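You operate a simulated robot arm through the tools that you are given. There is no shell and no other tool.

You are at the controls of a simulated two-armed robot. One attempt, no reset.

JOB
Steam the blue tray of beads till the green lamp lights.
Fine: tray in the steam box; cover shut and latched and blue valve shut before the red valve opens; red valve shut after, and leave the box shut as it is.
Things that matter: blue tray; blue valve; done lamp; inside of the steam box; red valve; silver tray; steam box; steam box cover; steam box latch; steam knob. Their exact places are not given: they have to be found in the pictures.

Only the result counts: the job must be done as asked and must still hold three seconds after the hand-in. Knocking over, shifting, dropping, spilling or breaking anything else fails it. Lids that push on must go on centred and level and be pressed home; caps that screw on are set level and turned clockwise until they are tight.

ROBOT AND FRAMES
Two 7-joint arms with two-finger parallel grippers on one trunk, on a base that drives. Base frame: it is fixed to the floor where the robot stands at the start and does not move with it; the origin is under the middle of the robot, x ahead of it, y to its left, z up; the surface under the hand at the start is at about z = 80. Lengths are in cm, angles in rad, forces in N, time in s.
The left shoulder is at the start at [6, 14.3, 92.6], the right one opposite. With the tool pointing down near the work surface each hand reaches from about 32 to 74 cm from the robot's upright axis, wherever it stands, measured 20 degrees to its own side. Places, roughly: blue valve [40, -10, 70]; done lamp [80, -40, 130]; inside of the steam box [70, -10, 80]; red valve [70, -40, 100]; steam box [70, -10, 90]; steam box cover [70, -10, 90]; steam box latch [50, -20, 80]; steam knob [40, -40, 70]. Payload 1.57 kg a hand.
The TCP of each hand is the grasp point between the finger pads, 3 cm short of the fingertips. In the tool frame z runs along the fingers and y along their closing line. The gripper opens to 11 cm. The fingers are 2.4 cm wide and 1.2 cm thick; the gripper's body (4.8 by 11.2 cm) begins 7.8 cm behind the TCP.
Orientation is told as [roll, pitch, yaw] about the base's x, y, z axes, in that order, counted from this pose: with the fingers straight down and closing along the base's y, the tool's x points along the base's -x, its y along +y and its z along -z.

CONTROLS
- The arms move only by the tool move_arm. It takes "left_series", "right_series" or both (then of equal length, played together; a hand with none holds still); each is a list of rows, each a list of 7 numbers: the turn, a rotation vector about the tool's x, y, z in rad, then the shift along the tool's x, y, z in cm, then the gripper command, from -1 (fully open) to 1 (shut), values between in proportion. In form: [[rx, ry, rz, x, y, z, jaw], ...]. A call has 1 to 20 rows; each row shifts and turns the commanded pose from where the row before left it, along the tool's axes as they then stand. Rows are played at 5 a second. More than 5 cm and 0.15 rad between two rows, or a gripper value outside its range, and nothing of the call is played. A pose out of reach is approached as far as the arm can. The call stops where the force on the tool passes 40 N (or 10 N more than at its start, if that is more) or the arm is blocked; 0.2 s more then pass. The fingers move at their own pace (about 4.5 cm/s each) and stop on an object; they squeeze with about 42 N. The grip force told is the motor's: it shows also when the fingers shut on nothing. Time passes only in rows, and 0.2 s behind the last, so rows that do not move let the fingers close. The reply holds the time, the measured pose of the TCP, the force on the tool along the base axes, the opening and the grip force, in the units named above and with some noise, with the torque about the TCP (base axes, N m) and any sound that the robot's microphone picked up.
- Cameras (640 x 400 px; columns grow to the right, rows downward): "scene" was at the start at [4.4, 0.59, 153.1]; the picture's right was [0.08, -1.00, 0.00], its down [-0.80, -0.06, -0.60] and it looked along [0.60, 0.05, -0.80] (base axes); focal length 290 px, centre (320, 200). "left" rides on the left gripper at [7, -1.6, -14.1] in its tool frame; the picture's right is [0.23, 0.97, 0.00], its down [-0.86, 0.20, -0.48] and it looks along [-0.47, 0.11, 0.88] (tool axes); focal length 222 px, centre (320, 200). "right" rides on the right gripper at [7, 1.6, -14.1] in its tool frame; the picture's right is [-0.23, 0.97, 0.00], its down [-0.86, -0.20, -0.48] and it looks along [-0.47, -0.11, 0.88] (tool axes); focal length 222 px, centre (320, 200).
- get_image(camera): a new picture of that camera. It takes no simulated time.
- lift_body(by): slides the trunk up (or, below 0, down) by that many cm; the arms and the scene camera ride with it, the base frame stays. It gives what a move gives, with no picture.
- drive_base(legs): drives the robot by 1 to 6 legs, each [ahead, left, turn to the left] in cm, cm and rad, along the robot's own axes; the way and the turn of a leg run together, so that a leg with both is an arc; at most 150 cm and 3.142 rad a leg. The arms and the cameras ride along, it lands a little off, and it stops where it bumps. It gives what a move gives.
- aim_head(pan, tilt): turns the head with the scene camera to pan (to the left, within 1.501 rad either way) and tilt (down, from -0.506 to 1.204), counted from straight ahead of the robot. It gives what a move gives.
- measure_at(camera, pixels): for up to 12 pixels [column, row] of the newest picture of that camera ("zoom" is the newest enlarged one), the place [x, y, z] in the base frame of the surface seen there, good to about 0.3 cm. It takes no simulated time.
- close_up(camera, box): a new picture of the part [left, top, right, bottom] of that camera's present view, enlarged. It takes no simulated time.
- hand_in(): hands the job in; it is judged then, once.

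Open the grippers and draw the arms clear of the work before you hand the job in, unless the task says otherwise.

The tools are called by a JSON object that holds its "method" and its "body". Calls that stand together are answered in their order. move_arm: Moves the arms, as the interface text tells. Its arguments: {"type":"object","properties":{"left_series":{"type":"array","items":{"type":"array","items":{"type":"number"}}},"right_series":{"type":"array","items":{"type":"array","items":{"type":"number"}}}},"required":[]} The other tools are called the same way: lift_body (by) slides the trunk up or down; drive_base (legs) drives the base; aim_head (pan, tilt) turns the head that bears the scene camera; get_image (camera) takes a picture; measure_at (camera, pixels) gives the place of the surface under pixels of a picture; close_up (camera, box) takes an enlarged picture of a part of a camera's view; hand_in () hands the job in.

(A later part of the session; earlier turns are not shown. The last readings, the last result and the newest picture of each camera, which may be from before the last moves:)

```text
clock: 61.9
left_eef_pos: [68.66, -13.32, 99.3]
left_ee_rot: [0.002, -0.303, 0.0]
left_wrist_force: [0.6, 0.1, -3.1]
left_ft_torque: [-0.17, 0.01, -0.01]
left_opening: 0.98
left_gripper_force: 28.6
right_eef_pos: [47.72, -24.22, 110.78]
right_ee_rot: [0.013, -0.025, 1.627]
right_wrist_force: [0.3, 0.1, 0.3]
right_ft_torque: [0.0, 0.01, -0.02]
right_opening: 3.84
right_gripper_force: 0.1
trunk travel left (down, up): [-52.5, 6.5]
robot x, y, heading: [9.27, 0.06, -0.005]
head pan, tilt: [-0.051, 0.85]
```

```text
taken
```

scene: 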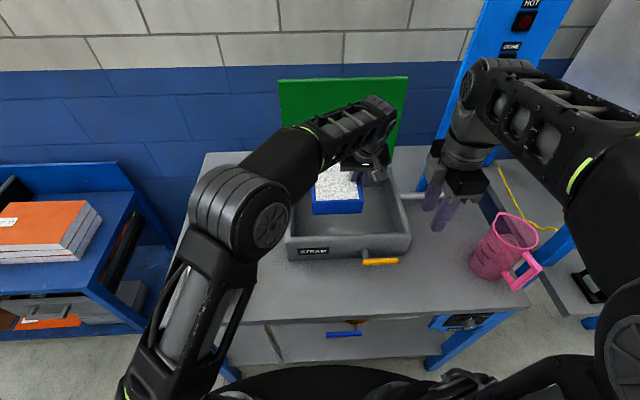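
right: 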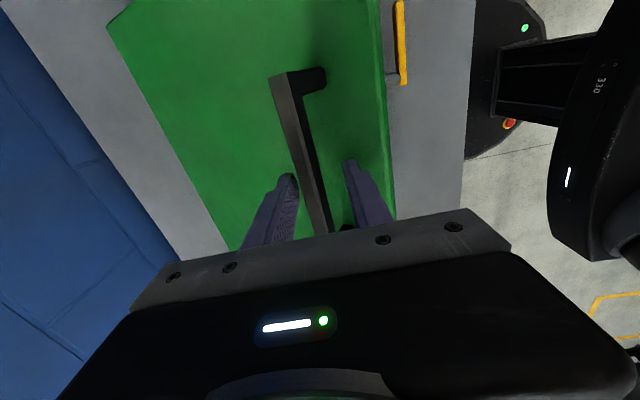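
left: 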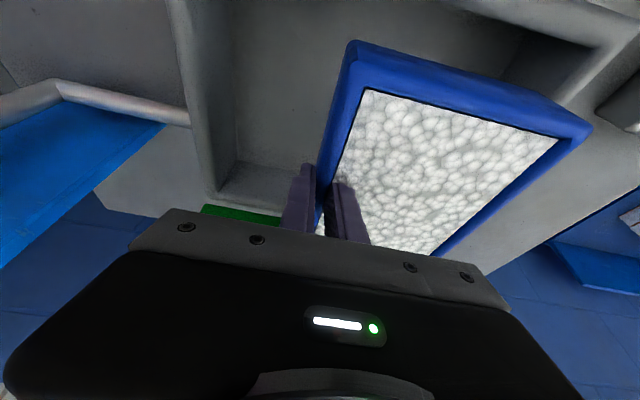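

The tray is over the box. I check tray edges versus the box's inner walls with a close-up before lowering.

{"method": "close_up", "body": {"camera": "scene", "box": [270, 140, 430, 270]}}

{"method": "measure_at", "body": {"camera": "zoom", "pixels": [[165, 215], [350, 210], [165, 280], [360, 278], [90, 370], [200, 375], [540, 370], [125, 340], [480, 340], [500, 250], [400, 300], [110, 300]]}}

```text
3.08 times, centred on (350, 205) of scene
```

zoom: 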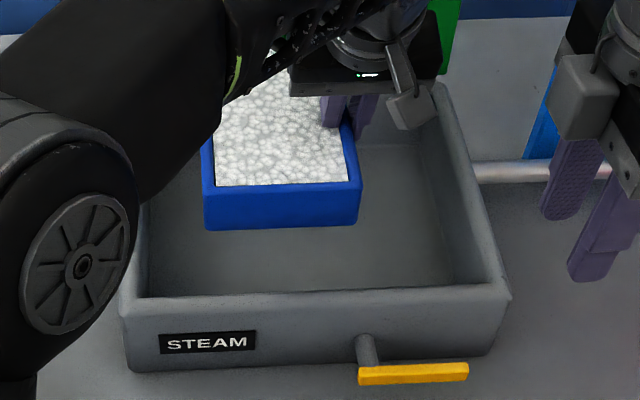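

```text
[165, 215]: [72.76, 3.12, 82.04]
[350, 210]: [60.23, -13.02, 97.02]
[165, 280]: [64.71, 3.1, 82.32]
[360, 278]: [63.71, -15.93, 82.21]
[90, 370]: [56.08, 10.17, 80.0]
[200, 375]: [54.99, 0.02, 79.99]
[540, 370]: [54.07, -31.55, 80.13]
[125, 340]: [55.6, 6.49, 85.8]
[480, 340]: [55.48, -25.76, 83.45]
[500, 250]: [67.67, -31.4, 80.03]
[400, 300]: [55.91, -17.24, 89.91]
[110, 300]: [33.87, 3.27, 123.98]
```

Tray front at x≈60 and right side at y≈−13.7, well inside the walls. I lower it 11.5 cm toward the floor (z 82.2).

{"method": "move_arm", "body": {"left_series": [[0, 0, 0, 0.713, 0, 2.29, 1], [0, 0, 0, 0.713, 0, 2.29, 1], [0, 0, 0, 0.713, 0, 2.29, 1], [0, 0, 0, 0.713, 0, 2.29, 1], [0, 0, 0, 0.446, 0, 1.43, 1], [0, 0, 0, 0.12, 0, 0.38, 1], [0, 0, 0, 0, 0, 0, 1]]}}

{"method": "close_up", "body": {"camera": "scene", "box": [270, 140, 430, 270]}}

```text
clock: 63.5
left_eef_pos: [68.6, -13.46, 87.63]
left_ee_rot: [0.002, -0.302, 0.0]
left_wrist_force: [-0.6, 0.2, -3.6]
left_ft_torque: [-0.18, -0.03, 0.01]
left_opening: 0.97
left_gripper_force: 28.1
right_eef_pos: [47.72, -24.27, 110.85]
right_ee_rot: [0.015, -0.025, 1.629]
right_wrist_force: [-0.7, 0.1, -0.4]
right_ft_torque: [0.02, 0.01, -0.01]
right_opening: 3.83
right_gripper_force: 0.0
trunk travel left (down, up): [-52.5, 6.5]
robot x, y, heading: [8.77, 0.1, -0.009]
head pan, tilt: [-0.051, 0.85]
```

```text
3.08 times, centred on (350, 205) of scene
```

zoom: 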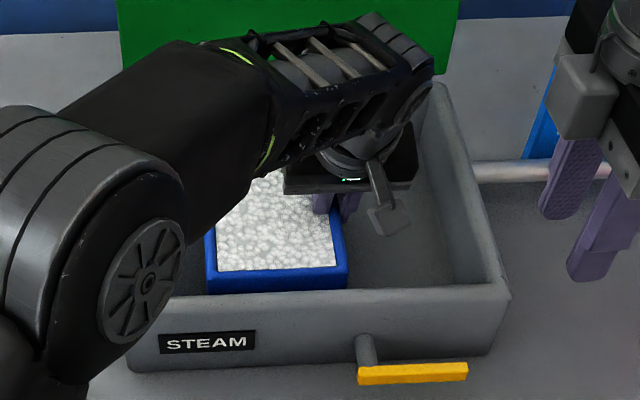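

Still 0.8 cm above the floor by my estimate. I lower in 0.2 cm steps until contact is felt.

{"method": "move_arm", "body": {"left_series": [[0, 0, 0, 0.06, 0, 0.19, 1], [0, 0, 0, 0.06, 0, 0.19, 1], [0, 0, 0, 0.06, 0, 0.19, 1], [0, 0, 0, 0, 0, 0, 1]]}}

```text
clock: 64.5
left_eef_pos: [68.42, -13.31, 87.12]
left_ee_rot: [0.002, -0.302, 0.0]
left_wrist_force: [-0.1, -0.4, -3.0]
left_ft_torque: [-0.18, 0.02, -0.02]
left_opening: 0.99
left_gripper_force: 28.0
right_eef_pos: [47.75, -24.22, 110.76]
right_ee_rot: [0.013, -0.023, 1.625]
right_wrist_force: [-0.7, -0.9, 0.1]
right_ft_torque: [-0.02, 0.04, -0.04]
right_opening: 3.83
right_gripper_force: 0.1
trunk travel left (down, up): [-52.5, 6.5]
robot x, y, heading: [9.35, -0.26, 0.003]
head pan, tilt: [-0.051, 0.85]
```

No contact yet at z=87.1 (force still −3 N). I go on in small steps.

{"method": "move_arm", "body": {"left_series": [[0, 0, 0, 0.06, 0, 0.19, 1], [0, 0, 0, 0.06, 0, 0.19, 1], [0, 0, 0, 0, 0, 0, 1]]}}

```text
clock: 65.2
left_eef_pos: [68.5, -13.37, 86.64]
left_ee_rot: [0.001, -0.302, 0.0]
left_wrist_force: [-0.1, -0.5, -2.7]
left_ft_torque: [-0.21, 0.01, 0.04]
left_opening: 0.98
left_gripper_force: 28.2
right_eef_pos: [47.84, -24.13, 110.83]
right_ee_rot: [0.014, -0.025, 1.628]
right_wrist_force: [0.1, -0.2, -0.7]
right_ft_torque: [0.0, 0.02, 0.01]
right_opening: 3.87
right_gripper_force: 0.0
trunk travel left (down, up): [-52.5, 6.5]
robot x, y, heading: [8.95, 0.01, 0.001]
head pan, tilt: [-0.051, 0.85]
```

{"method": "move_arm", "body": {"left_series": [[0, 0, 0, 0.06, 0, 0.19, 1], [0, 0, 0, 0.06, 0, 0.19, 1], [0, 0, 0, 0, 0, 0, 1]]}}

```text
clock: 66.0
left_eef_pos: [68.39, -13.37, 86.63]
left_ee_rot: [-0.002, -0.305, 0.001]
left_wrist_force: [0.6, -0.8, 17.7]
left_ft_torque: [0.23, 0.01, 0.17]
left_opening: 0.97
left_gripper_force: 27.7
right_eef_pos: [47.64, -24.1, 110.84]
right_ee_rot: [0.012, -0.023, 1.627]
right_wrist_force: [0.8, -0.4, -0.1]
right_ft_torque: [0.01, -0.01, 0.0]
right_opening: 3.86
right_gripper_force: 0.1
trunk travel left (down, up): [-52.5, 6.5]
robot x, y, heading: [8.66, 0.21, -0.003]
head pan, tilt: [-0.051, 0.85]
```

Contact with the floor (+17.7 N). I ease up 0.2 cm, open the fingers, and raise straight out of the tray.

{"method": "move_arm", "body": {"left_series": [[0, 0, 0, -0.06, 0, -0.19, 1], [0, 0, 0, 0, 0, 0, 0.3], [0, 0, 0, 0, 0, 0, 0.3], [0, 0, 0, 0, 0, 0, 0.3], [0, 0, 0, -0.3, 0, -0.955, 0.3], [0, 0, 0, -0.6, 0, -1.91, 0.3], [0, 0, 0, -0.9, 0, -2.87, 0.3], [0, 0, 0, -1.19, 0, -3.82, 0.3], [0, 0, 0, 0, 0, 0, 0.3]]}}

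{"method": "get_image", "body": {"camera": "left"}}

{"method": "get_image", "body": {"camera": "scene"}}

```text
clock: 68.0
left_eef_pos: [68.53, -13.18, 96.48]
left_ee_rot: [0.003, -0.3, -0.001]
left_wrist_force: [-0.6, -0.3, -0.4]
left_ft_torque: [-0.01, -0.02, -0.04]
left_opening: 3.84
left_gripper_force: 0.1
right_eef_pos: [47.76, -24.25, 110.85]
right_ee_rot: [0.014, -0.024, 1.627]
right_wrist_force: [0.8, 0.0, -0.2]
right_ft_torque: [0.02, -0.04, -0.04]
right_opening: 3.85
right_gripper_force: 0.1
trunk travel left (down, up): [-52.5, 6.5]
robot x, y, heading: [8.75, 0.0, 0.0]
head pan, tilt: [-0.051, 0.85]
```

```text
taken
```

left: 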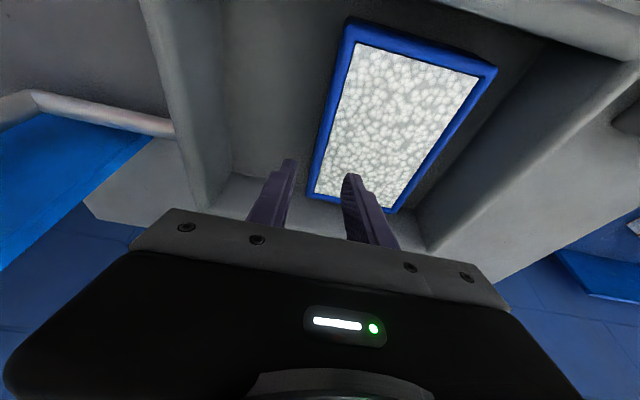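

```text
taken
```

scene: 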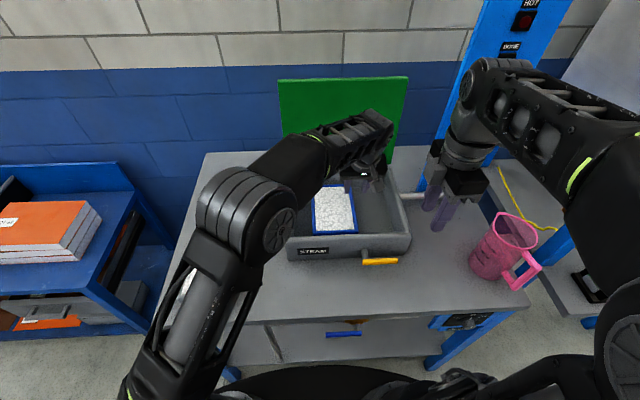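

The blue tray sits inside the box. I raise the left hand and take it out to the left, back toward its side waypoint.

{"method": "move_arm", "body": {"left_series": [[0, 0, 0, -1.19, 0, -3.82, 0.3], [0, 0, 0, -1.0, 0, -3.2, 0.3], [0, 0, 0, 0, 4.5, 0, 0.3], [0, 0, 0, 0, 4.5, 0, 0.3], [0, 0, 0, 0, 4.5, 0, 0.3], [0, 0, 0, 0, 4.5, 0, 0.3], [0, 0, 0, 0, 4.5, 0, 0.3], [0, 0, 0, 0, 4.5, 0, 0.3], [0, 0, 0, 0, 4.5, 0, 0.3], [0, 0.1, 0, 3, 1, 0, 0.3], [0, 0.1, 0, 4, 1, 0, 0.3], [0, 0.1, 0, 4, 2, 0, 0.3], [0, 0, 0, 4, 2, 0, 0.3], [0, 0, 0, 4, 2, 0, 0.3]]}}

{"method": "aim_head", "body": {"pan": -0.1, "tilt": 0.7}}

{"method": "get_image", "body": {"camera": "scene"}}

```text
clock: 71.0
left_eef_pos: [49.54, 25.88, 102.1]
left_ee_rot: [0.002, -0.002, 0.0]
left_wrist_force: [-1.2, 0.6, -0.6]
left_ft_torque: [0.0, -0.04, 0.05]
left_opening: 3.88
left_gripper_force: 0.0
right_eef_pos: [47.58, -24.15, 110.75]
right_ee_rot: [0.014, -0.024, 1.626]
right_wrist_force: [-0.4, -0.3, 0.4]
right_ft_torque: [0.03, -0.01, -0.04]
right_opening: 3.85
right_gripper_force: 0.1
trunk travel left (down, up): [-52.5, 6.5]
robot x, y, heading: [8.81, -0.16, 0.007]
head pan, tilt: [-0.051, 0.85]
```

```text
clock: 71.8
left_eef_pos: [49.6, 25.86, 101.97]
left_ee_rot: [0.002, -0.001, 0.0]
left_wrist_force: [0.5, 0.3, 0.1]
left_ft_torque: [0.02, -0.01, 0.01]
left_opening: 3.84
left_gripper_force: 0.0
right_eef_pos: [47.73, -24.19, 110.96]
right_ee_rot: [0.013, -0.022, 1.627]
right_wrist_force: [0.4, -0.8, -0.4]
right_ft_torque: [0.01, -0.01, 0.0]
right_opening: 3.84
right_gripper_force: 0.0
trunk travel left (down, up): [-52.5, 6.5]
robot x, y, heading: [9.19, -0.05, 0.0]
head pan, tilt: [-0.099, 0.7]
```

```text
taken
```

scene: 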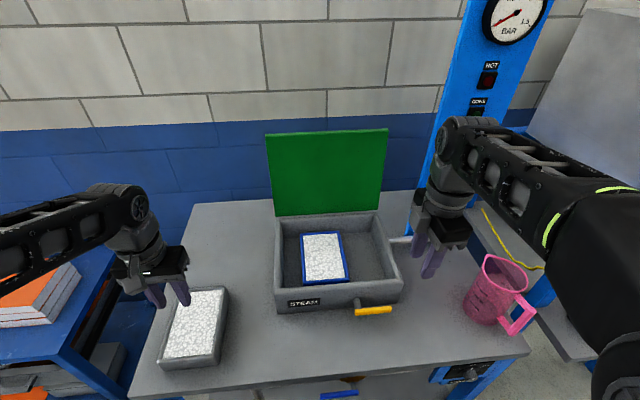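

The blue tray lies flat inside the box and nothing else moved. I measure the open cover's top edge for hooking it forward.

{"method": "close_up", "body": {"camera": "scene", "box": [255, 115, 405, 215]}}

{"method": "measure_at", "body": {"camera": "zoom", "pixels": [[60, 85], [300, 75], [555, 65], [300, 65], [300, 200], [300, 400], [60, 95], [555, 75]]}}

```text
4.00 times, centred on (330, 165) of scene
```

zoom: 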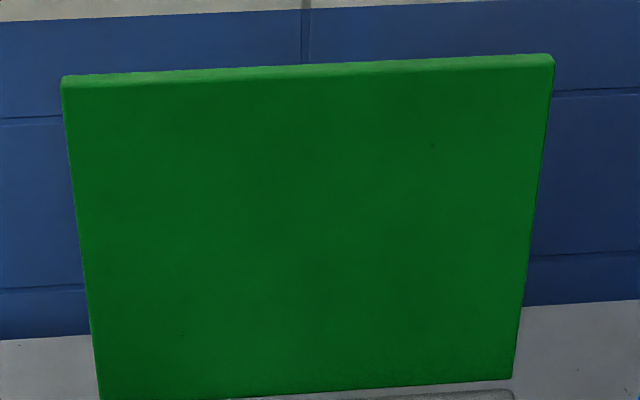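

```text
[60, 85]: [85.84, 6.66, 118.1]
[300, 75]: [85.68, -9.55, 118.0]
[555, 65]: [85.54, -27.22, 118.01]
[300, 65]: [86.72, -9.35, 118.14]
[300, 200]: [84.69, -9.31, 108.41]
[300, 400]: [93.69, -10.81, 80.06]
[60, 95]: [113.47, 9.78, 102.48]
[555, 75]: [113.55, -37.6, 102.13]
```

Top edge at x 85.5–87.2, z≈118.1. I raise the trunk 6 cm for reach and turn the right hand back to yaw 0 with fingers closed.

{"method": "lift_body", "body": {"by": 6}}

{"method": "move_arm", "body": {"right_series": [[0, 0, 0.148, 0, 0, 0, 1], [0, 0, 0.148, 0, 0, 0, 1], [0, 0, 0.148, 0, 0, 0, 1], [0, 0, 0.148, 0, 0, 0, 1], [0, 0, 0.148, 0, 0, 0, 1], [0, 0, 0.148, 0, 0, 0, 1], [0, 0, 0.148, 0, 0, 0, 1], [0, 0, 0.148, 0, 0, 0, 1], [0, 0, 0.148, 0, 0, 0, 1], [0, 0, 0.148, 0, 0, 0, 1], [0, 0, 0.147, 0, 0, 0, 1], [0, 0, 0, 0, 0, 0, 1]]}}

```text
clock: 72.8
left_eef_pos: [49.6, 25.78, 108.0]
left_ee_rot: [0.003, -0.003, 0.0]
left_wrist_force: [-0.6, 0.1, 0.6]
left_ft_torque: [-0.02, 0.01, 0.04]
left_opening: 3.83
left_gripper_force: 0.0
right_eef_pos: [47.74, -24.24, 116.78]
right_ee_rot: [0.013, -0.023, 1.627]
right_wrist_force: [-1.0, -0.2, -0.6]
right_ft_torque: [0.0, 0.03, -0.02]
right_opening: 3.82
right_gripper_force: 0.1
trunk travel left (down, up): [-58.5, 0.5]
robot x, y, heading: [8.95, -0.62, -0.003]
head pan, tilt: [-0.099, 0.7]
```

```text
clock: 75.3
left_eef_pos: [49.53, 25.98, 108.03]
left_ee_rot: [0.003, -0.002, 0.0]
left_wrist_force: [-0.4, 0.6, -0.3]
left_ft_torque: [-0.01, 0.0, 0.0]
left_opening: 3.85
left_gripper_force: 0.0
right_eef_pos: [47.77, -24.19, 116.83]
right_ee_rot: [0.025, 0.017, -0.002]
right_wrist_force: [-0.5, 0.3, 0.6]
right_ft_torque: [-0.01, 0.0, 0.0]
right_opening: 0.01
right_gripper_force: 21.6
trunk travel left (down, up): [-58.5, 0.5]
robot x, y, heading: [9.08, 0.19, -0.005]
head pan, tilt: [-0.099, 0.7]
```

Now I move the right hand forward and pitch it to point forward-down (about 60° from vertical) in front of the cover.

{"method": "move_arm", "body": {"right_series": [[0, 0, 0, -4, 0.5, 0, 1], [0, 0, 0, -4, 0.5, 0, 1], [0, 0, 0, -4, 0.5, 0, 1], [0, -0.15, 0, -2, 0, 0, 1], [0, -0.15, 0, -2, 0, 0, 1], [0, -0.15, 0, -1, 0, 0, 1], [0, -0.15, 0, 0, 0, 0, 1], [0, -0.15, 0, 0, 0, 0, 1], [0, -0.15, 0, 0, 0, 0, 1], [0, -0.167, 0, 0, 0, 0, 1], [0, 0, 0, 0, 0, 0, 1]]}}

{"method": "get_image", "body": {"camera": "scene"}}

```text
refused: row 10 steps farther than a row can; nothing moved
```

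```text
taken
```

scene: 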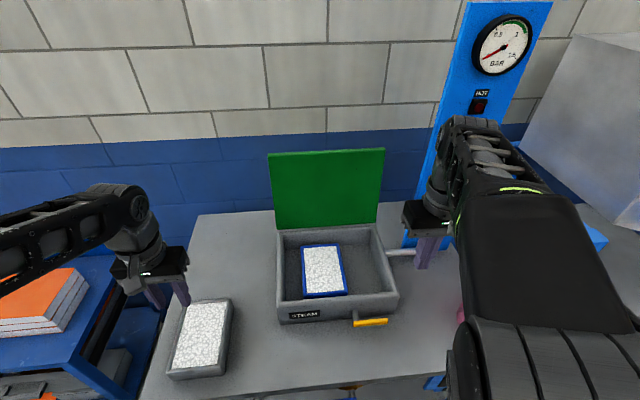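

One row exceeded the turn limit; I resend with allowed steps.

{"method": "move_arm", "body": {"right_series": [[0, 0, 0, -4, 0.5, 0, 1], [0, 0, 0, -4, 0.5, 0, 1], [0, 0, 0, -4, 0.5, 0, 1], [0, -0.14, 0, -2, 0, 0, 1], [0, -0.14, 0, -2, 0, 0, 1], [0, -0.14, 0, -1, 0, 0, 1], [0, -0.14, 0, 0, 0, 0, 1], [0, -0.14, 0, 0, 0, 0, 1], [0, -0.14, 0, 0, 0, 0, 1], [0, -0.14, 0, 0, 0, 0, 1], [0, -0.09, 0, 0, 0, 0, 1], [0, 0, 0, 0, 0, 0, 1]]}}

{"method": "get_image", "body": {"camera": "scene"}}

```text
clock: 78.0
left_eef_pos: [49.53, 25.94, 108.07]
left_ee_rot: [0.001, -0.003, -0.001]
left_wrist_force: [-0.7, 0.4, -0.2]
left_ft_torque: [0.02, 0.0, -0.01]
left_opening: 3.86
left_gripper_force: 0.0
right_eef_pos: [62.64, -22.84, 116.98]
right_ee_rot: [0.049, -1.054, -0.042]
right_wrist_force: [0.3, 0.4, 0.0]
right_ft_torque: [0.03, 0.0, 0.01]
right_opening: 0.0
right_gripper_force: 21.3
right hand out of reach, approached as far as the arm can: row 3
trunk travel left (down, up): [-58.5, 0.5]
robot x, y, heading: [9.01, 0.21, -0.001]
head pan, tilt: [-0.099, 0.7]
```

```text
taken
```

scene: 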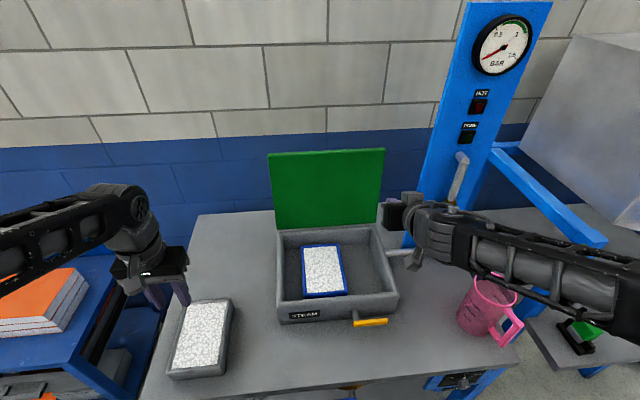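

The right hand is pitched at (62.6,−22.8,117). I raise it 10 cm and then go forward to above the cover's top edge.

{"method": "move_arm", "body": {"right_series": [[0, 0, 0, -2.9, 0, -1.65, 1], [0, 0, 0, -2.9, 0, -1.65, 1], [0, 0, 0, -2.9, 0, -1.65, 1], [0, 0, 0, -2.15, 0, 3.78, 1], [0, 0, 0, -2.15, 0, 3.78, 1], [0, 0, 0, -2.15, 0, 3.78, 1], [0, 0, 0, -2.15, 0, 3.78, 1], [0, 0, 0, 0, 0, 0, 1]]}}

{"method": "get_image", "body": {"camera": "scene"}}

{"method": "get_image", "body": {"camera": "right"}}

```text
clock: 79.8
left_eef_pos: [49.51, 25.95, 108.09]
left_ee_rot: [0.003, -0.002, 0.001]
left_wrist_force: [-0.7, 0.3, 0.0]
left_ft_torque: [-0.03, -0.02, -0.04]
left_opening: 3.87
left_gripper_force: 0.1
right_eef_pos: [79.85, -22.89, 127.1]
right_ee_rot: [0.046, -1.057, -0.041]
right_wrist_force: [-0.1, -0.2, 0.4]
right_ft_torque: [-0.02, 0.0, -0.06]
right_opening: 0.0
right_gripper_force: 21.2
trunk travel left (down, up): [-58.5, 0.5]
robot x, y, heading: [8.89, 0.13, -0.002]
head pan, tilt: [-0.099, 0.7]
```

```text
taken
```

scene: 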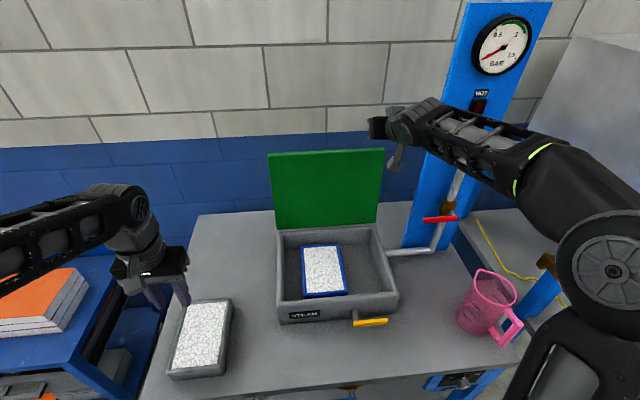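

```text
taken
```

right: 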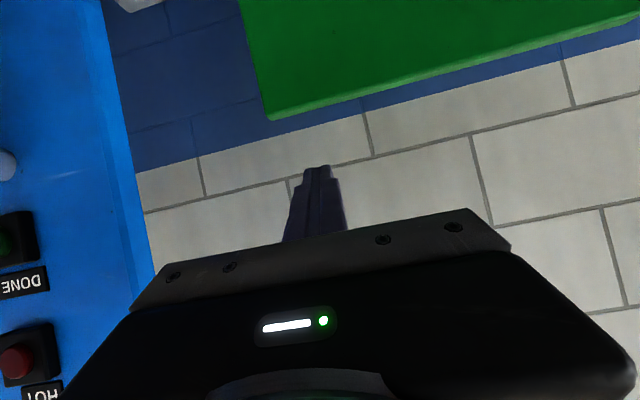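

The finger is in front of and above the cover's top edge near its right side. I move it over the edge to (90.5,−21,124) and lower it behind the cover to z≈118.5.

{"method": "move_arm", "body": {"right_series": [[0, 0, 0, -0.85, 0.5, 3.58, 1], [0, 0, 0, -0.85, 0.5, 3.58, 1], [0, 0, 0, -0.85, 0.5, 3.58, 1], [0, 0, 0, 2.39, 0, 1.36, 1], [0, 0, 0, 2.39, 0, 1.36, 1], [0, 0, 0, 0, 0, 0, 1]]}}

{"method": "get_image", "body": {"camera": "scene"}}

{"method": "get_image", "body": {"camera": "right"}}

```text
clock: 81.2
left_eef_pos: [49.5, 25.86, 108.06]
left_ee_rot: [0.002, -0.001, 0.0]
left_wrist_force: [-0.6, -0.6, 1.0]
left_ft_torque: [-0.01, -0.03, -0.03]
left_opening: 3.83
left_gripper_force: 0.0
right_eef_pos: [90.62, -21.45, 118.49]
right_ee_rot: [0.048, -1.054, -0.04]
right_wrist_force: [1.0, -0.1, -0.1]
right_ft_torque: [-0.03, 0.0, -0.01]
right_opening: 0.0
right_gripper_force: 21.2
trunk travel left (down, up): [-58.5, 0.5]
robot x, y, heading: [8.91, -0.0, -0.0]
head pan, tilt: [-0.099, 0.7]
```

```text
taken
```

scene: 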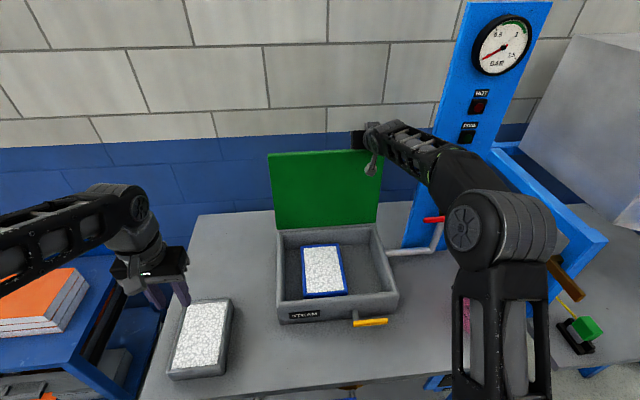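

```text
taken
```

right: 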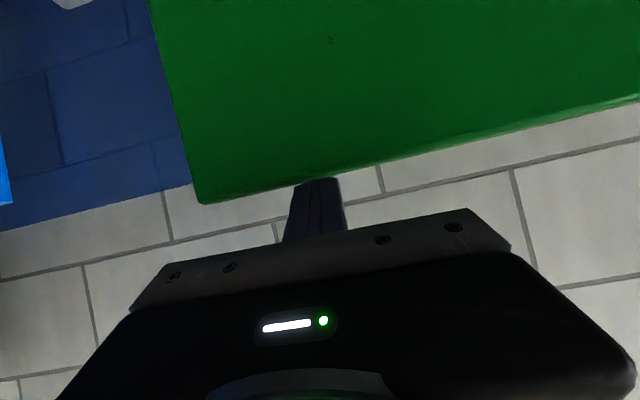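

The fingertips are behind the cover. I lower slightly and pull forward along the arc to bring the cover to about 65°.

{"method": "move_arm", "body": {"right_series": [[0, 0, 0, 0.61, 0, 0.35, 1], [0, 0, 0, 1.02, 0, -1.89, 1], [0, 0, 0, 1.02, 0, -1.89, 1], [0, 0, 0, 1.43, 0, -2.01, 1], [0, 0, 0, 1.43, 0, -2.01, 1], [0, 0, 0, 1.75, 0, -1.65, 1], [0, 0, 0, 1.75, 0, -1.65, 1], [0, 0, 0, 0, 0, 0, 1]]}}

{"method": "get_image", "body": {"camera": "scene"}}

```text
clock: 83.0
left_eef_pos: [49.68, 26.06, 108.18]
left_ee_rot: [0.002, -0.004, -0.001]
left_wrist_force: [-0.5, -0.3, 0.3]
left_ft_torque: [0.01, 0.0, 0.04]
left_opening: 3.85
left_gripper_force: 0.2
right_eef_pos: [76.96, -21.44, 116.18]
right_ee_rot: [0.044, -1.053, -0.04]
right_wrist_force: [-0.2, 0.3, 0.1]
right_ft_torque: [0.02, -0.04, -0.01]
right_opening: 0.03
right_gripper_force: 21.1
trunk travel left (down, up): [-58.5, 0.5]
robot x, y, heading: [8.94, -0.12, -0.003]
head pan, tilt: [-0.099, 0.7]
```

```text
taken
```

scene: 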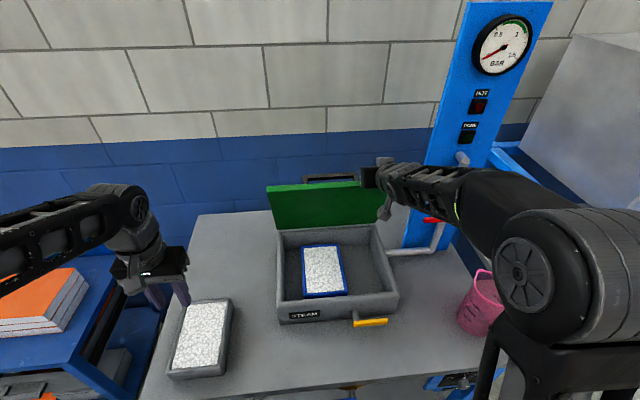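

The cover follows and holds at ~63°. I go on lowering along the arc to about 35°.

{"method": "move_arm", "body": {"right_series": [[0, 0, 0, 2.11, 0, -1.39, 1], [0, 0, 0, 2.11, 0, -1.39, 1], [0, 0, 0, 2.27, 0, -0.95, 1], [0, 0, 0, 2.27, 0, -0.95, 1], [0, 0, 0, 2.36, 0, -0.61, 1], [0, 0, 0, 2.36, 0, -0.61, 1], [0, 0, 0, 0, 0, 0, 1]]}}

{"method": "get_image", "body": {"camera": "scene"}}

```text
clock: 84.5
left_eef_pos: [49.7, 25.92, 108.0]
left_ee_rot: [0.001, -0.002, 0.0]
left_wrist_force: [-0.6, -0.5, 0.3]
left_ft_torque: [0.02, 0.0, 0.0]
left_opening: 3.85
left_gripper_force: 0.1
right_eef_pos: [65.25, -21.23, 107.17]
right_ee_rot: [0.046, -1.053, -0.04]
right_wrist_force: [0.1, 0.6, 0.1]
right_ft_torque: [-0.02, 0.0, -0.03]
right_opening: 0.0
right_gripper_force: 21.4
trunk travel left (down, up): [-58.5, 0.5]
robot x, y, heading: [8.75, -0.31, -0.002]
head pan, tilt: [-0.099, 0.7]
```

```text
taken
```

scene: 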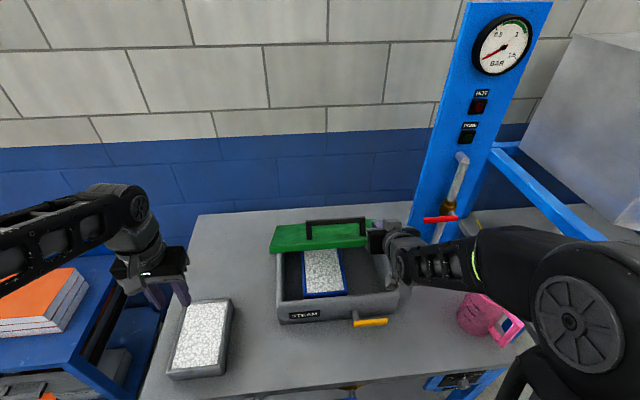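

The cover is at ~35°. The right forearm passes near the flask, so I check clearances by measuring before lowering further.

{"method": "close_up", "body": {"camera": "scene", "box": [380, 200, 640, 380]}}

{"method": "measure_at", "body": {"camera": "scene", "pixels": [[470, 315], [480, 297], [505, 330], [520, 240], [520, 270], [580, 310], [440, 255], [545, 350], [300, 240], [340, 240]]}}

```text
2.22 times, centred on (510, 290) of scene
```

zoom: 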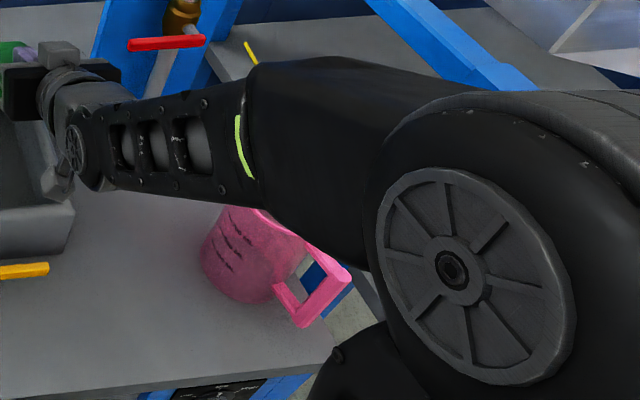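

```text
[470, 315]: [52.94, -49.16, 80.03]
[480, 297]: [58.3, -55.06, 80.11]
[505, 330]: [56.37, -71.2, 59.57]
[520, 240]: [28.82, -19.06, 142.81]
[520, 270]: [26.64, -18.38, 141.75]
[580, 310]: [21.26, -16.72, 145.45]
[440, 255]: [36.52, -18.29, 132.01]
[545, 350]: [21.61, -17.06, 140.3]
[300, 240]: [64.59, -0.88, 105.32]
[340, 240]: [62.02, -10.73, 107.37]
```

The forearm is at z>130, well above the flask. I lift the finger off, and turn the tool more upright (pitch −0.4) so I can press the cover down from above.

{"method": "move_arm", "body": {"right_series": [[0, 0, 0, -2.6, 0, -1.48, 1], [0, 0, 0, -2.6, 0, -1.48, 1], [0, 0.13, 0, 0, 0, 0, 1], [0, 0.13, 0, 0, 0, 0, 1], [0, 0.13, 0, 0, 0, 0, 1], [0, 0.13, 0, 0, 0, 0, 1], [0, 0.13, 0, 0, 0, 0, 1], [0, 0, 0, 0, 0, 0, 1]]}}

{"method": "get_image", "body": {"camera": "scene"}}

{"method": "get_image", "body": {"camera": "right"}}

```text
clock: 86.3
left_eef_pos: [49.54, 25.87, 108.05]
left_ee_rot: [0.003, 0.0, 0.0]
left_wrist_force: [-0.9, 0.0, -1.6]
left_ft_torque: [0.02, 0.02, -0.02]
left_opening: 3.85
left_gripper_force: 0.1
right_eef_pos: [65.04, -21.25, 113.44]
right_ee_rot: [0.024, -0.403, -0.01]
right_wrist_force: [0.5, -0.1, 0.3]
right_ft_torque: [0.0, -0.02, -0.02]
right_opening: 0.0
right_gripper_force: 21.6
trunk travel left (down, up): [-58.5, 0.5]
robot x, y, heading: [9.02, -0.36, -0.003]
head pan, tilt: [-0.099, 0.7]
```

```text
taken
```

scene: 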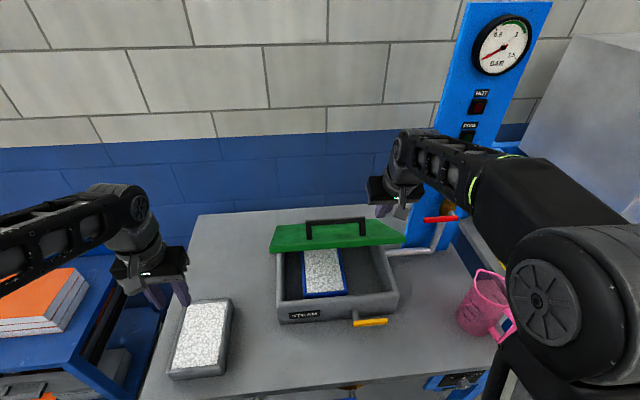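

```text
taken
```

right: 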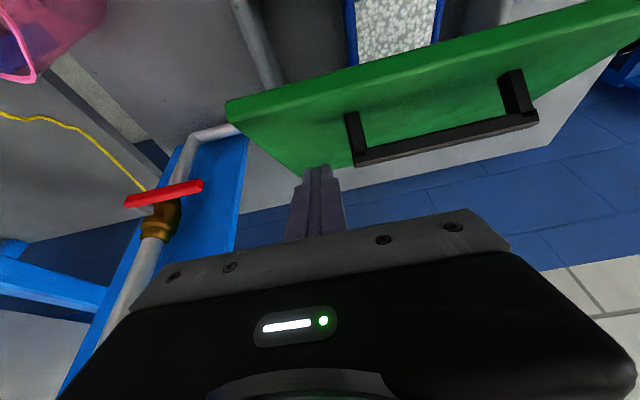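

The cover rests at 35°. I now press it down with the fingertip about 3 cm behind its front edge, following the arc to about 5°.

{"method": "move_arm", "body": {"right_series": [[0, 0, 0, 2.71, 0, 3.3, 1], [0, 0, 0, 1.81, 0, 1.19, 1], [0, 0, 0, 1.81, 0, 1.19, 1], [0, 0, 0, 1.57, 0, 1.51, 1], [0, 0, 0, 1.57, 0, 1.51, 1], [0, 0, 0, 1.33, 0, 1.72, 1], [0, 0, 0, 1.33, 0, 1.72, 1], [0, 0, 0, 0, 0, 0, 1]]}}

{"method": "get_image", "body": {"camera": "scene"}}

```text
clock: 88.2
left_eef_pos: [49.56, 25.92, 108.01]
left_ee_rot: [0.003, -0.001, 0.0]
left_wrist_force: [0.2, -0.2, -0.1]
left_ft_torque: [-0.06, 0.0, 0.01]
left_opening: 3.84
left_gripper_force: 0.0
right_eef_pos: [58.86, -20.67, 97.27]
right_ee_rot: [0.025, -0.405, -0.01]
right_wrist_force: [-0.2, 0.3, 0.1]
right_ft_torque: [0.01, 0.01, -0.03]
right_opening: 0.0
right_gripper_force: 21.0
trunk travel left (down, up): [-58.5, 0.5]
robot x, y, heading: [8.6, 0.04, -0.004]
head pan, tilt: [-0.099, 0.7]
```

```text
taken
```

scene: 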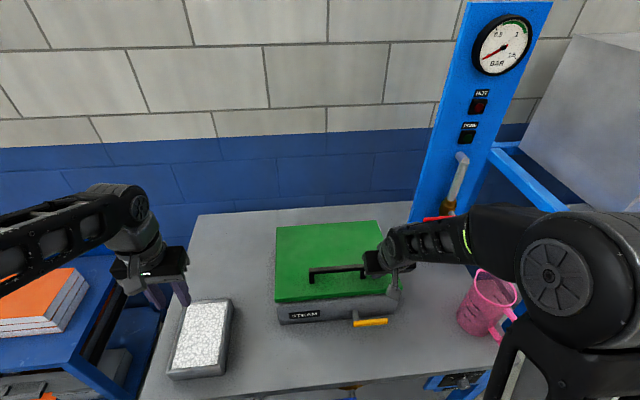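

The cover is nearly shut. I press down the last 2 cm and a bit more until it's firmly seated.

{"method": "move_arm", "body": {"right_series": [[0, 0, 0, 0.5, 0, 0.97, 1], [0, 0, 0, 0.5, 0, 0.97, 1], [0, 0, 0, 0.12, 0, 0.28, 1], [0, 0, 0, 0.12, 0, 0.28, 1], [0, 0, 0, 0, 0, 0, 1]]}}

{"method": "close_up", "body": {"camera": "scene", "box": [255, 205, 425, 340]}}

```text
clock: 89.1
left_eef_pos: [49.43, 25.89, 108.17]
left_ee_rot: [0.0, -0.003, 0.0]
left_wrist_force: [0.6, -0.2, -0.6]
left_ft_torque: [0.0, -0.01, -0.01]
left_opening: 3.86
left_gripper_force: 0.1
right_eef_pos: [58.8, -20.72, 95.18]
right_ee_rot: [0.026, -0.421, -0.013]
right_wrist_force: [-6.9, -1.2, 23.6]
right_ft_torque: [-0.09, 0.16, -0.01]
right_opening: 0.02
right_gripper_force: 21.8
trunk travel left (down, up): [-58.5, 0.5]
robot x, y, heading: [8.77, 0.07, -0.005]
head pan, tilt: [-0.099, 0.7]
stopped in row 4 (right hand): the force on the tool passed its limit at 45 N (the readings are from after the stop); the commanded pose is now the measured one
```

```text
2.96 times, centred on (340, 272) of scene
```

zoom: 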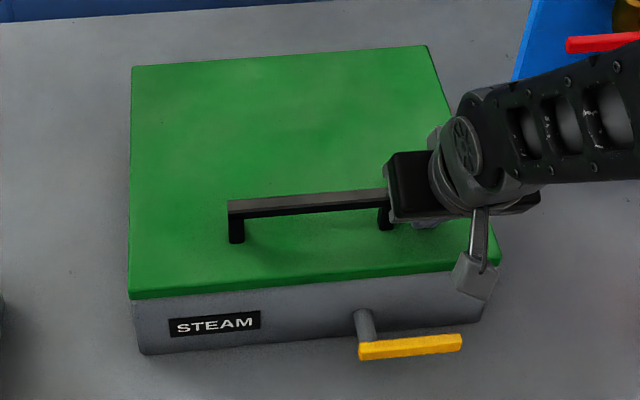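

The cover is firmly shut (45 N press, contact at z≈91.9). The latch handle must turn up, since downward it would hit the table. I raise the right hand, bring it upright, and turn it 90° (closing along x).

{"method": "move_arm", "body": {"right_series": [[0, 0, 0, -1.64, 0, -3.65, 1], [0, 0, 0, -1.64, 0, -3.65, 1], [0, 0.14, 0, 3.04, 0, -1.36, 1], [0, 0.14, 0, 3.04, 0, -1.36, 1], [0, 0.14, 0, 3.04, 0, -1.36, 1], [-0.026, 0, 0, 0, 0, 0, 1], [0, 0, -0.1428, 0, 0, 0, 0.45], [0, 0, -0.1428, 0, 0, 0, 0.45], [0, 0, -0.1428, 0, 0, 0, 0.45], [0, 0, -0.1428, 0, 0, 0, 0.45], [0, 0, -0.1428, 0, 0, 0, 0.45], [0, 0, -0.1428, 0, 0, 0, 0.45], [0, 0, -0.1428, 0, 0, 0, 0.45], [0, 0, -0.1428, 0, 0, 0, 0.45], [0, 0, -0.1428, 0, 0, 0, 0.45], [0, 0, -0.1428, 0, 0, 0, 0.45], [0, 0, -0.1428, 0, 0, 0, 0.45], [0, 0, 0, 0, 0, 0, 0.45]]}}

{"method": "lift_body", "body": {"by": -6}}

{"method": "aim_head", "body": {"pan": -0.3, "tilt": 0.95}}

{"method": "get_image", "body": {"camera": "scene"}}

```text
clock: 92.9
left_eef_pos: [49.6, 25.87, 108.07]
left_ee_rot: [0.002, -0.001, 0.0]
left_wrist_force: [-0.5, -0.1, 0.6]
left_ft_torque: [-0.02, 0.01, -0.01]
left_opening: 3.86
left_gripper_force: 0.0
right_eef_pos: [49.22, -21.02, 104.39]
right_ee_rot: [0.007, -0.05, 1.573]
right_wrist_force: [-0.3, 0.3, 0.3]
right_ft_torque: [-0.02, -0.03, 0.02]
right_opening: 2.99
right_gripper_force: 0.0
trunk travel left (down, up): [-58.5, 0.5]
robot x, y, heading: [8.85, -0.19, -0.002]
head pan, tilt: [-0.099, 0.7]
```

```text
clock: 93.9
left_eef_pos: [49.56, 25.87, 102.03]
left_ee_rot: [0.002, -0.002, 0.002]
left_wrist_force: [-0.9, -0.3, -0.3]
left_ft_torque: [-0.03, 0.01, 0.02]
left_opening: 3.86
left_gripper_force: 0.1
right_eef_pos: [49.12, -20.99, 98.39]
right_ee_rot: [0.006, -0.05, 1.567]
right_wrist_force: [-0.2, -0.3, -0.1]
right_ft_torque: [-0.05, -0.01, 0.01]
right_opening: 3.04
right_gripper_force: 0.0
trunk travel left (down, up): [-52.5, 6.5]
robot x, y, heading: [9.19, 0.14, -0.003]
head pan, tilt: [-0.099, 0.7]
```

```text
clock: 94.7
left_eef_pos: [49.68, 25.87, 102.08]
left_ee_rot: [0.002, -0.002, 0.0]
left_wrist_force: [0.0, 0.2, 0.8]
left_ft_torque: [-0.03, 0.03, 0.03]
left_opening: 3.86
left_gripper_force: 0.0
right_eef_pos: [49.24, -21.0, 98.28]
right_ee_rot: [0.005, -0.05, 1.569]
right_wrist_force: [-0.3, 0.9, 0.1]
right_ft_torque: [0.0, -0.01, 0.03]
right_opening: 3.03
right_gripper_force: 0.1
trunk travel left (down, up): [-52.5, 6.5]
robot x, y, heading: [8.46, 0.12, -0.004]
head pan, tilt: [-0.3, 0.949]
```

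```text
taken
```

scene: 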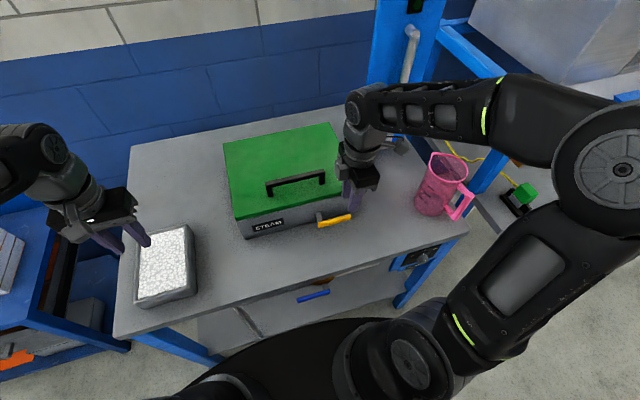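

I zoom on the latch to measure its present place.

{"method": "close_up", "body": {"camera": "scene", "box": [290, 190, 380, 250]}}

{"method": "measure_at", "body": {"camera": "zoom", "pixels": [[210, 235], [300, 215], [400, 190], [430, 180], [230, 175], [300, 230], [420, 200], [200, 260]]}}

```text
6.67 times, centred on (335, 220) of scene
```

zoom: 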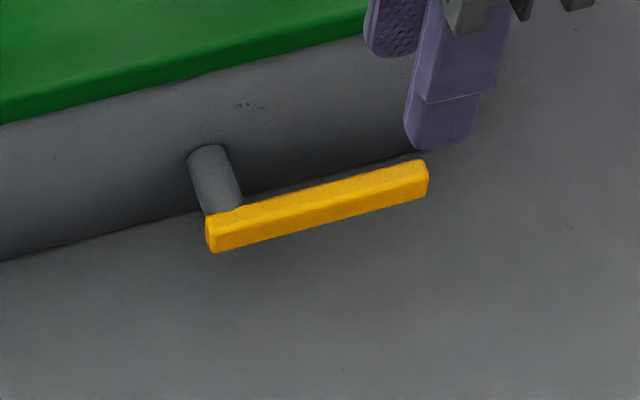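

```text
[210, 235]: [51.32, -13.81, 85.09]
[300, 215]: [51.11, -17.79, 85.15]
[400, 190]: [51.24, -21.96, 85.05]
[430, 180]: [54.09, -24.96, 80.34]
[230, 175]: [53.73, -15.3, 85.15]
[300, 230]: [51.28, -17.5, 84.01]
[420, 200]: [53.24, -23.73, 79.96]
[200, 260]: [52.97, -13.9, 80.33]
```

Latch bar: center about x 51.6, z 84.8, from y −13.6 to −22.8, pivot at y≈−14.8. I straighten the tilt and lower the open right gripper around the bar at y≈−20.5.

{"method": "move_arm", "body": {"right_series": [[-0.05, 0, 0, -0.5, -2.4, 0, 0.45], [0, 0, 0, 0, 0, 4, 0.45], [0, 0, 0, 0, 0, 4, 0.45], [0, 0, 0, 0, 0, 2, 0.45], [0, 0, 0, 0, 0, 0, 0.45]]}}

{"method": "close_up", "body": {"camera": "scene", "box": [270, 160, 400, 260]}}

{"method": "get_image", "body": {"camera": "right"}}

```text
clock: 95.9
left_eef_pos: [49.7, 25.89, 102.09]
left_ee_rot: [0.002, -0.001, 0.0]
left_wrist_force: [0.6, -0.3, -0.7]
left_ft_torque: [0.0, -0.03, 0.0]
left_opening: 3.88
left_gripper_force: 0.2
right_eef_pos: [50.96, -20.12, 88.12]
right_ee_rot: [0.058, -0.052, 1.568]
right_wrist_force: [0.1, -0.6, -0.4]
right_ft_torque: [-0.01, 0.04, -0.03]
right_opening: 3.01
right_gripper_force: 0.0
trunk travel left (down, up): [-52.5, 6.5]
robot x, y, heading: [8.57, -0.13, -0.002]
head pan, tilt: [-0.3, 0.949]
```

```text
4.00 times, centred on (335, 210) of scene
```

zoom: 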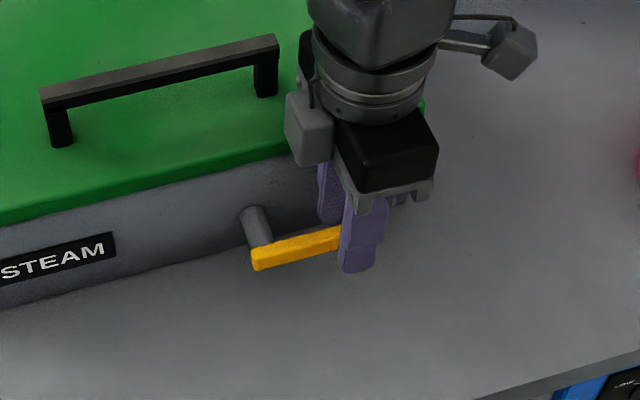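

```text
taken
```

right: 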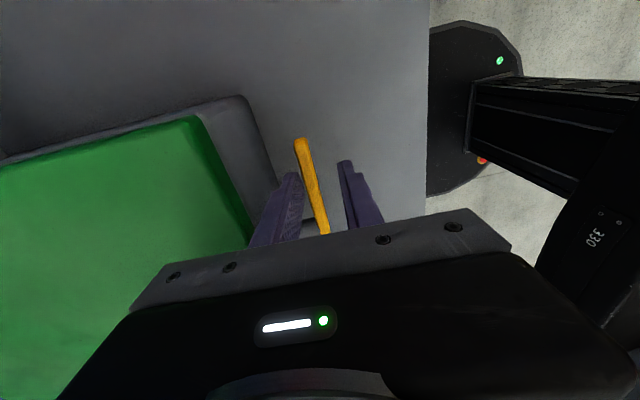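

The bar is between the fingers (picture: yellow at (310,185), fingers either side). I correct the small tilts, shift x +0.5, and lower the last 2.9 cm, then close.

{"method": "move_arm", "body": {"right_series": [[0.058, 0.052, 0, 0.4, -0.5, 0, 0.45], [0, 0, 0, 0, 0, 1.5, 0.45], [0, 0, 0, 0, 0, 1.4, 0.45], [0, 0, 0, 0, 0, 0, 0.45], [0, 0, 0, 0, 0, 0, 1], [0, 0, 0, 0, 0, 0, 1], [0, 0, 0, 0, 0, 0, 1], [0, 0, 0, 0, 0, 0, 1]]}}

{"method": "close_up", "body": {"camera": "scene", "box": [270, 160, 400, 260]}}

```text
clock: 97.7
left_eef_pos: [49.74, 25.92, 101.98]
left_ee_rot: [0.002, 0.001, 0.0]
left_wrist_force: [-0.8, 0.1, 0.3]
left_ft_torque: [0.02, -0.01, 0.01]
left_opening: 3.86
left_gripper_force: 0.1
right_eef_pos: [51.66, -20.14, 85.58]
right_ee_rot: [-0.006, -0.001, 1.571]
right_wrist_force: [20.0, -2.0, 2.6]
right_ft_torque: [0.02, 0.3, -0.38]
right_opening: 1.09
right_gripper_force: 28.5
trunk travel left (down, up): [-52.5, 6.5]
robot x, y, heading: [9.13, 0.08, -0.006]
head pan, tilt: [-0.3, 0.949]
```

```text
4.00 times, centred on (335, 210) of scene
```

zoom: 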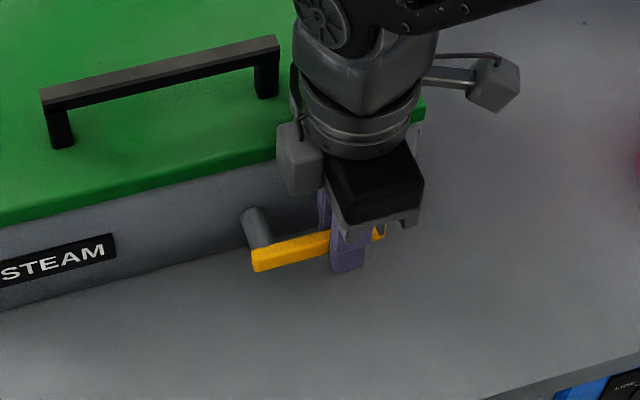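

Gripped (opening 1.09). I ease +x 0.4 and swing the bar up around its pivot (y −14.8, z 84.8) step by step.

{"method": "move_arm", "body": {"right_series": [[0, 0, 0, 0, -0.4, 0, 1], [0, 0, 0, -0.27, 0, -1.07, 1], [0, 0, 0, -0.33, 0, -0.63, 1], [0, 0, 0, -0.32, 0, -0.62, 1], [0, 0, 0, -0.48, 0, -0.52, 1], [0, 0, 0, -0.47, 0, -0.52, 1], [0, 0, 0, 0, 0, 0, 1]]}}

{"method": "close_up", "body": {"camera": "scene", "box": [270, 160, 400, 260]}}

```text
clock: 99.3
left_eef_pos: [49.53, 25.64, 102.12]
left_ee_rot: [0.005, -0.002, 0.001]
left_wrist_force: [-0.2, -0.5, -0.3]
left_ft_torque: [-0.01, 0.04, -0.03]
left_opening: 3.84
left_gripper_force: 0.1
right_eef_pos: [51.65, -18.82, 88.8]
right_ee_rot: [0.003, 0.002, 1.57]
right_wrist_force: [-6.5, -14.9, -4.3]
right_ft_torque: [-0.76, -0.26, -0.34]
right_opening: 1.06
right_gripper_force: 29.1
trunk travel left (down, up): [-52.5, 6.5]
robot x, y, heading: [8.83, 0.04, -0.004]
head pan, tilt: [-0.3, 0.949]
```

```text
4.00 times, centred on (335, 210) of scene
```

zoom: 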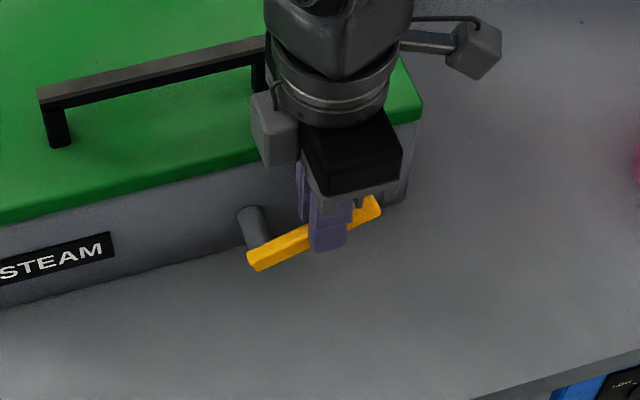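

The bar is now ~40° up, with moderate resistance. I continue the swing to vertical.

{"method": "move_arm", "body": {"right_series": [[0, 0, 0, -0.31, 0, -0.4, 1], [0, 0, 0, -0.31, 0, -0.4, 1], [0, 0, 0, -0.69, 0, -0.28, 1], [0, 0, 0, -0.68, 0, -0.28, 1], [0, 0, 0, -0.74, 0, -0.1, 1], [0, 0, 0, -0.74, 0, -0.1, 1], [0, 0, 0, -0.5, 0, 0.05, 1], [0, 0, 0, 0, 0, 0, 1]]}}

{"method": "close_up", "body": {"camera": "scene", "box": [270, 160, 400, 260]}}

```text
clock: 101.1
left_eef_pos: [49.69, 25.99, 102.03]
left_ee_rot: [0.001, -0.002, 0.001]
left_wrist_force: [0.2, 0.3, -0.7]
left_ft_torque: [-0.01, 0.02, 0.01]
left_opening: 3.84
left_gripper_force: 0.0
right_eef_pos: [51.86, -14.46, 90.26]
right_ee_rot: [-0.002, 0.0, 1.574]
right_wrist_force: [0.8, 0.1, -0.3]
right_ft_torque: [-0.02, 0.02, -0.02]
right_opening: 0.01
right_gripper_force: 21.4
trunk travel left (down, up): [-52.5, 6.5]
robot x, y, heading: [9.16, 0.35, -0.002]
head pan, tilt: [-0.3, 0.949]
```

```text
4.00 times, centred on (335, 210) of scene
```

zoom: 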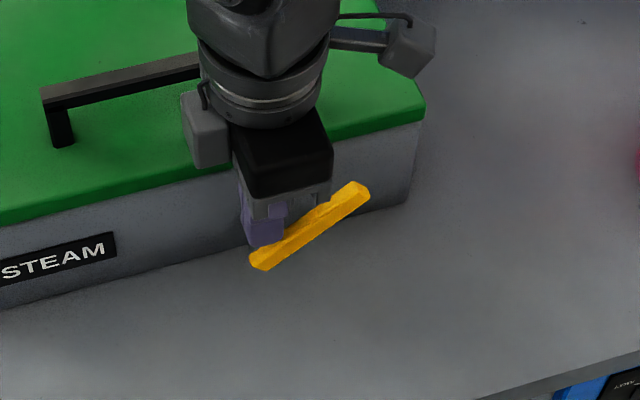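

The bar slipped out of the grip at about 45° and stays there. I raise the closed fingers, move to its right side (y≈−23.5), lower, and push it toward +y to vertical.

{"method": "move_arm", "body": {"right_series": [[0, 0, 0, 0, 0, -4, 1], [0, 0, 0, 0, 0, -4, 1], [0, 0, 0, 4.5, 0, 0, 1], [0, 0, 0, 4.7, 0.2, 0, 1], [0, 0, 0, 0, 0, 4.5, 1], [0, 0, 0, 0, 0, 4.5, 1], [0, 0, 0, 0, 0, 0, 1]]}}

{"method": "close_up", "body": {"camera": "scene", "box": [270, 160, 400, 260]}}

```text
clock: 102.7
left_eef_pos: [49.49, 25.86, 101.98]
left_ee_rot: [0.002, -0.002, 0.0]
left_wrist_force: [-0.6, 0.8, -1.2]
left_ft_torque: [0.01, -0.01, 0.04]
left_opening: 3.85
left_gripper_force: 0.0
right_eef_pos: [51.2, -24.03, 89.06]
right_ee_rot: [-0.002, 0.001, 1.57]
right_wrist_force: [-0.1, -0.2, 0.4]
right_ft_torque: [0.02, 0.04, 0.04]
right_opening: 0.0
right_gripper_force: 21.2
trunk travel left (down, up): [-52.5, 6.5]
robot x, y, heading: [8.78, 0.3, -0.004]
head pan, tilt: [-0.3, 0.949]
```

```text
4.00 times, centred on (335, 210) of scene
```

zoom: 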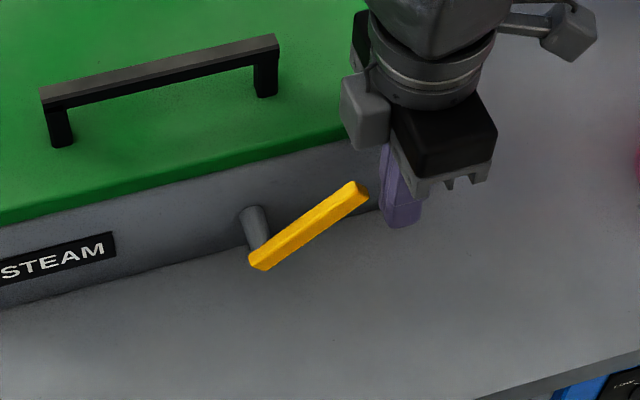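

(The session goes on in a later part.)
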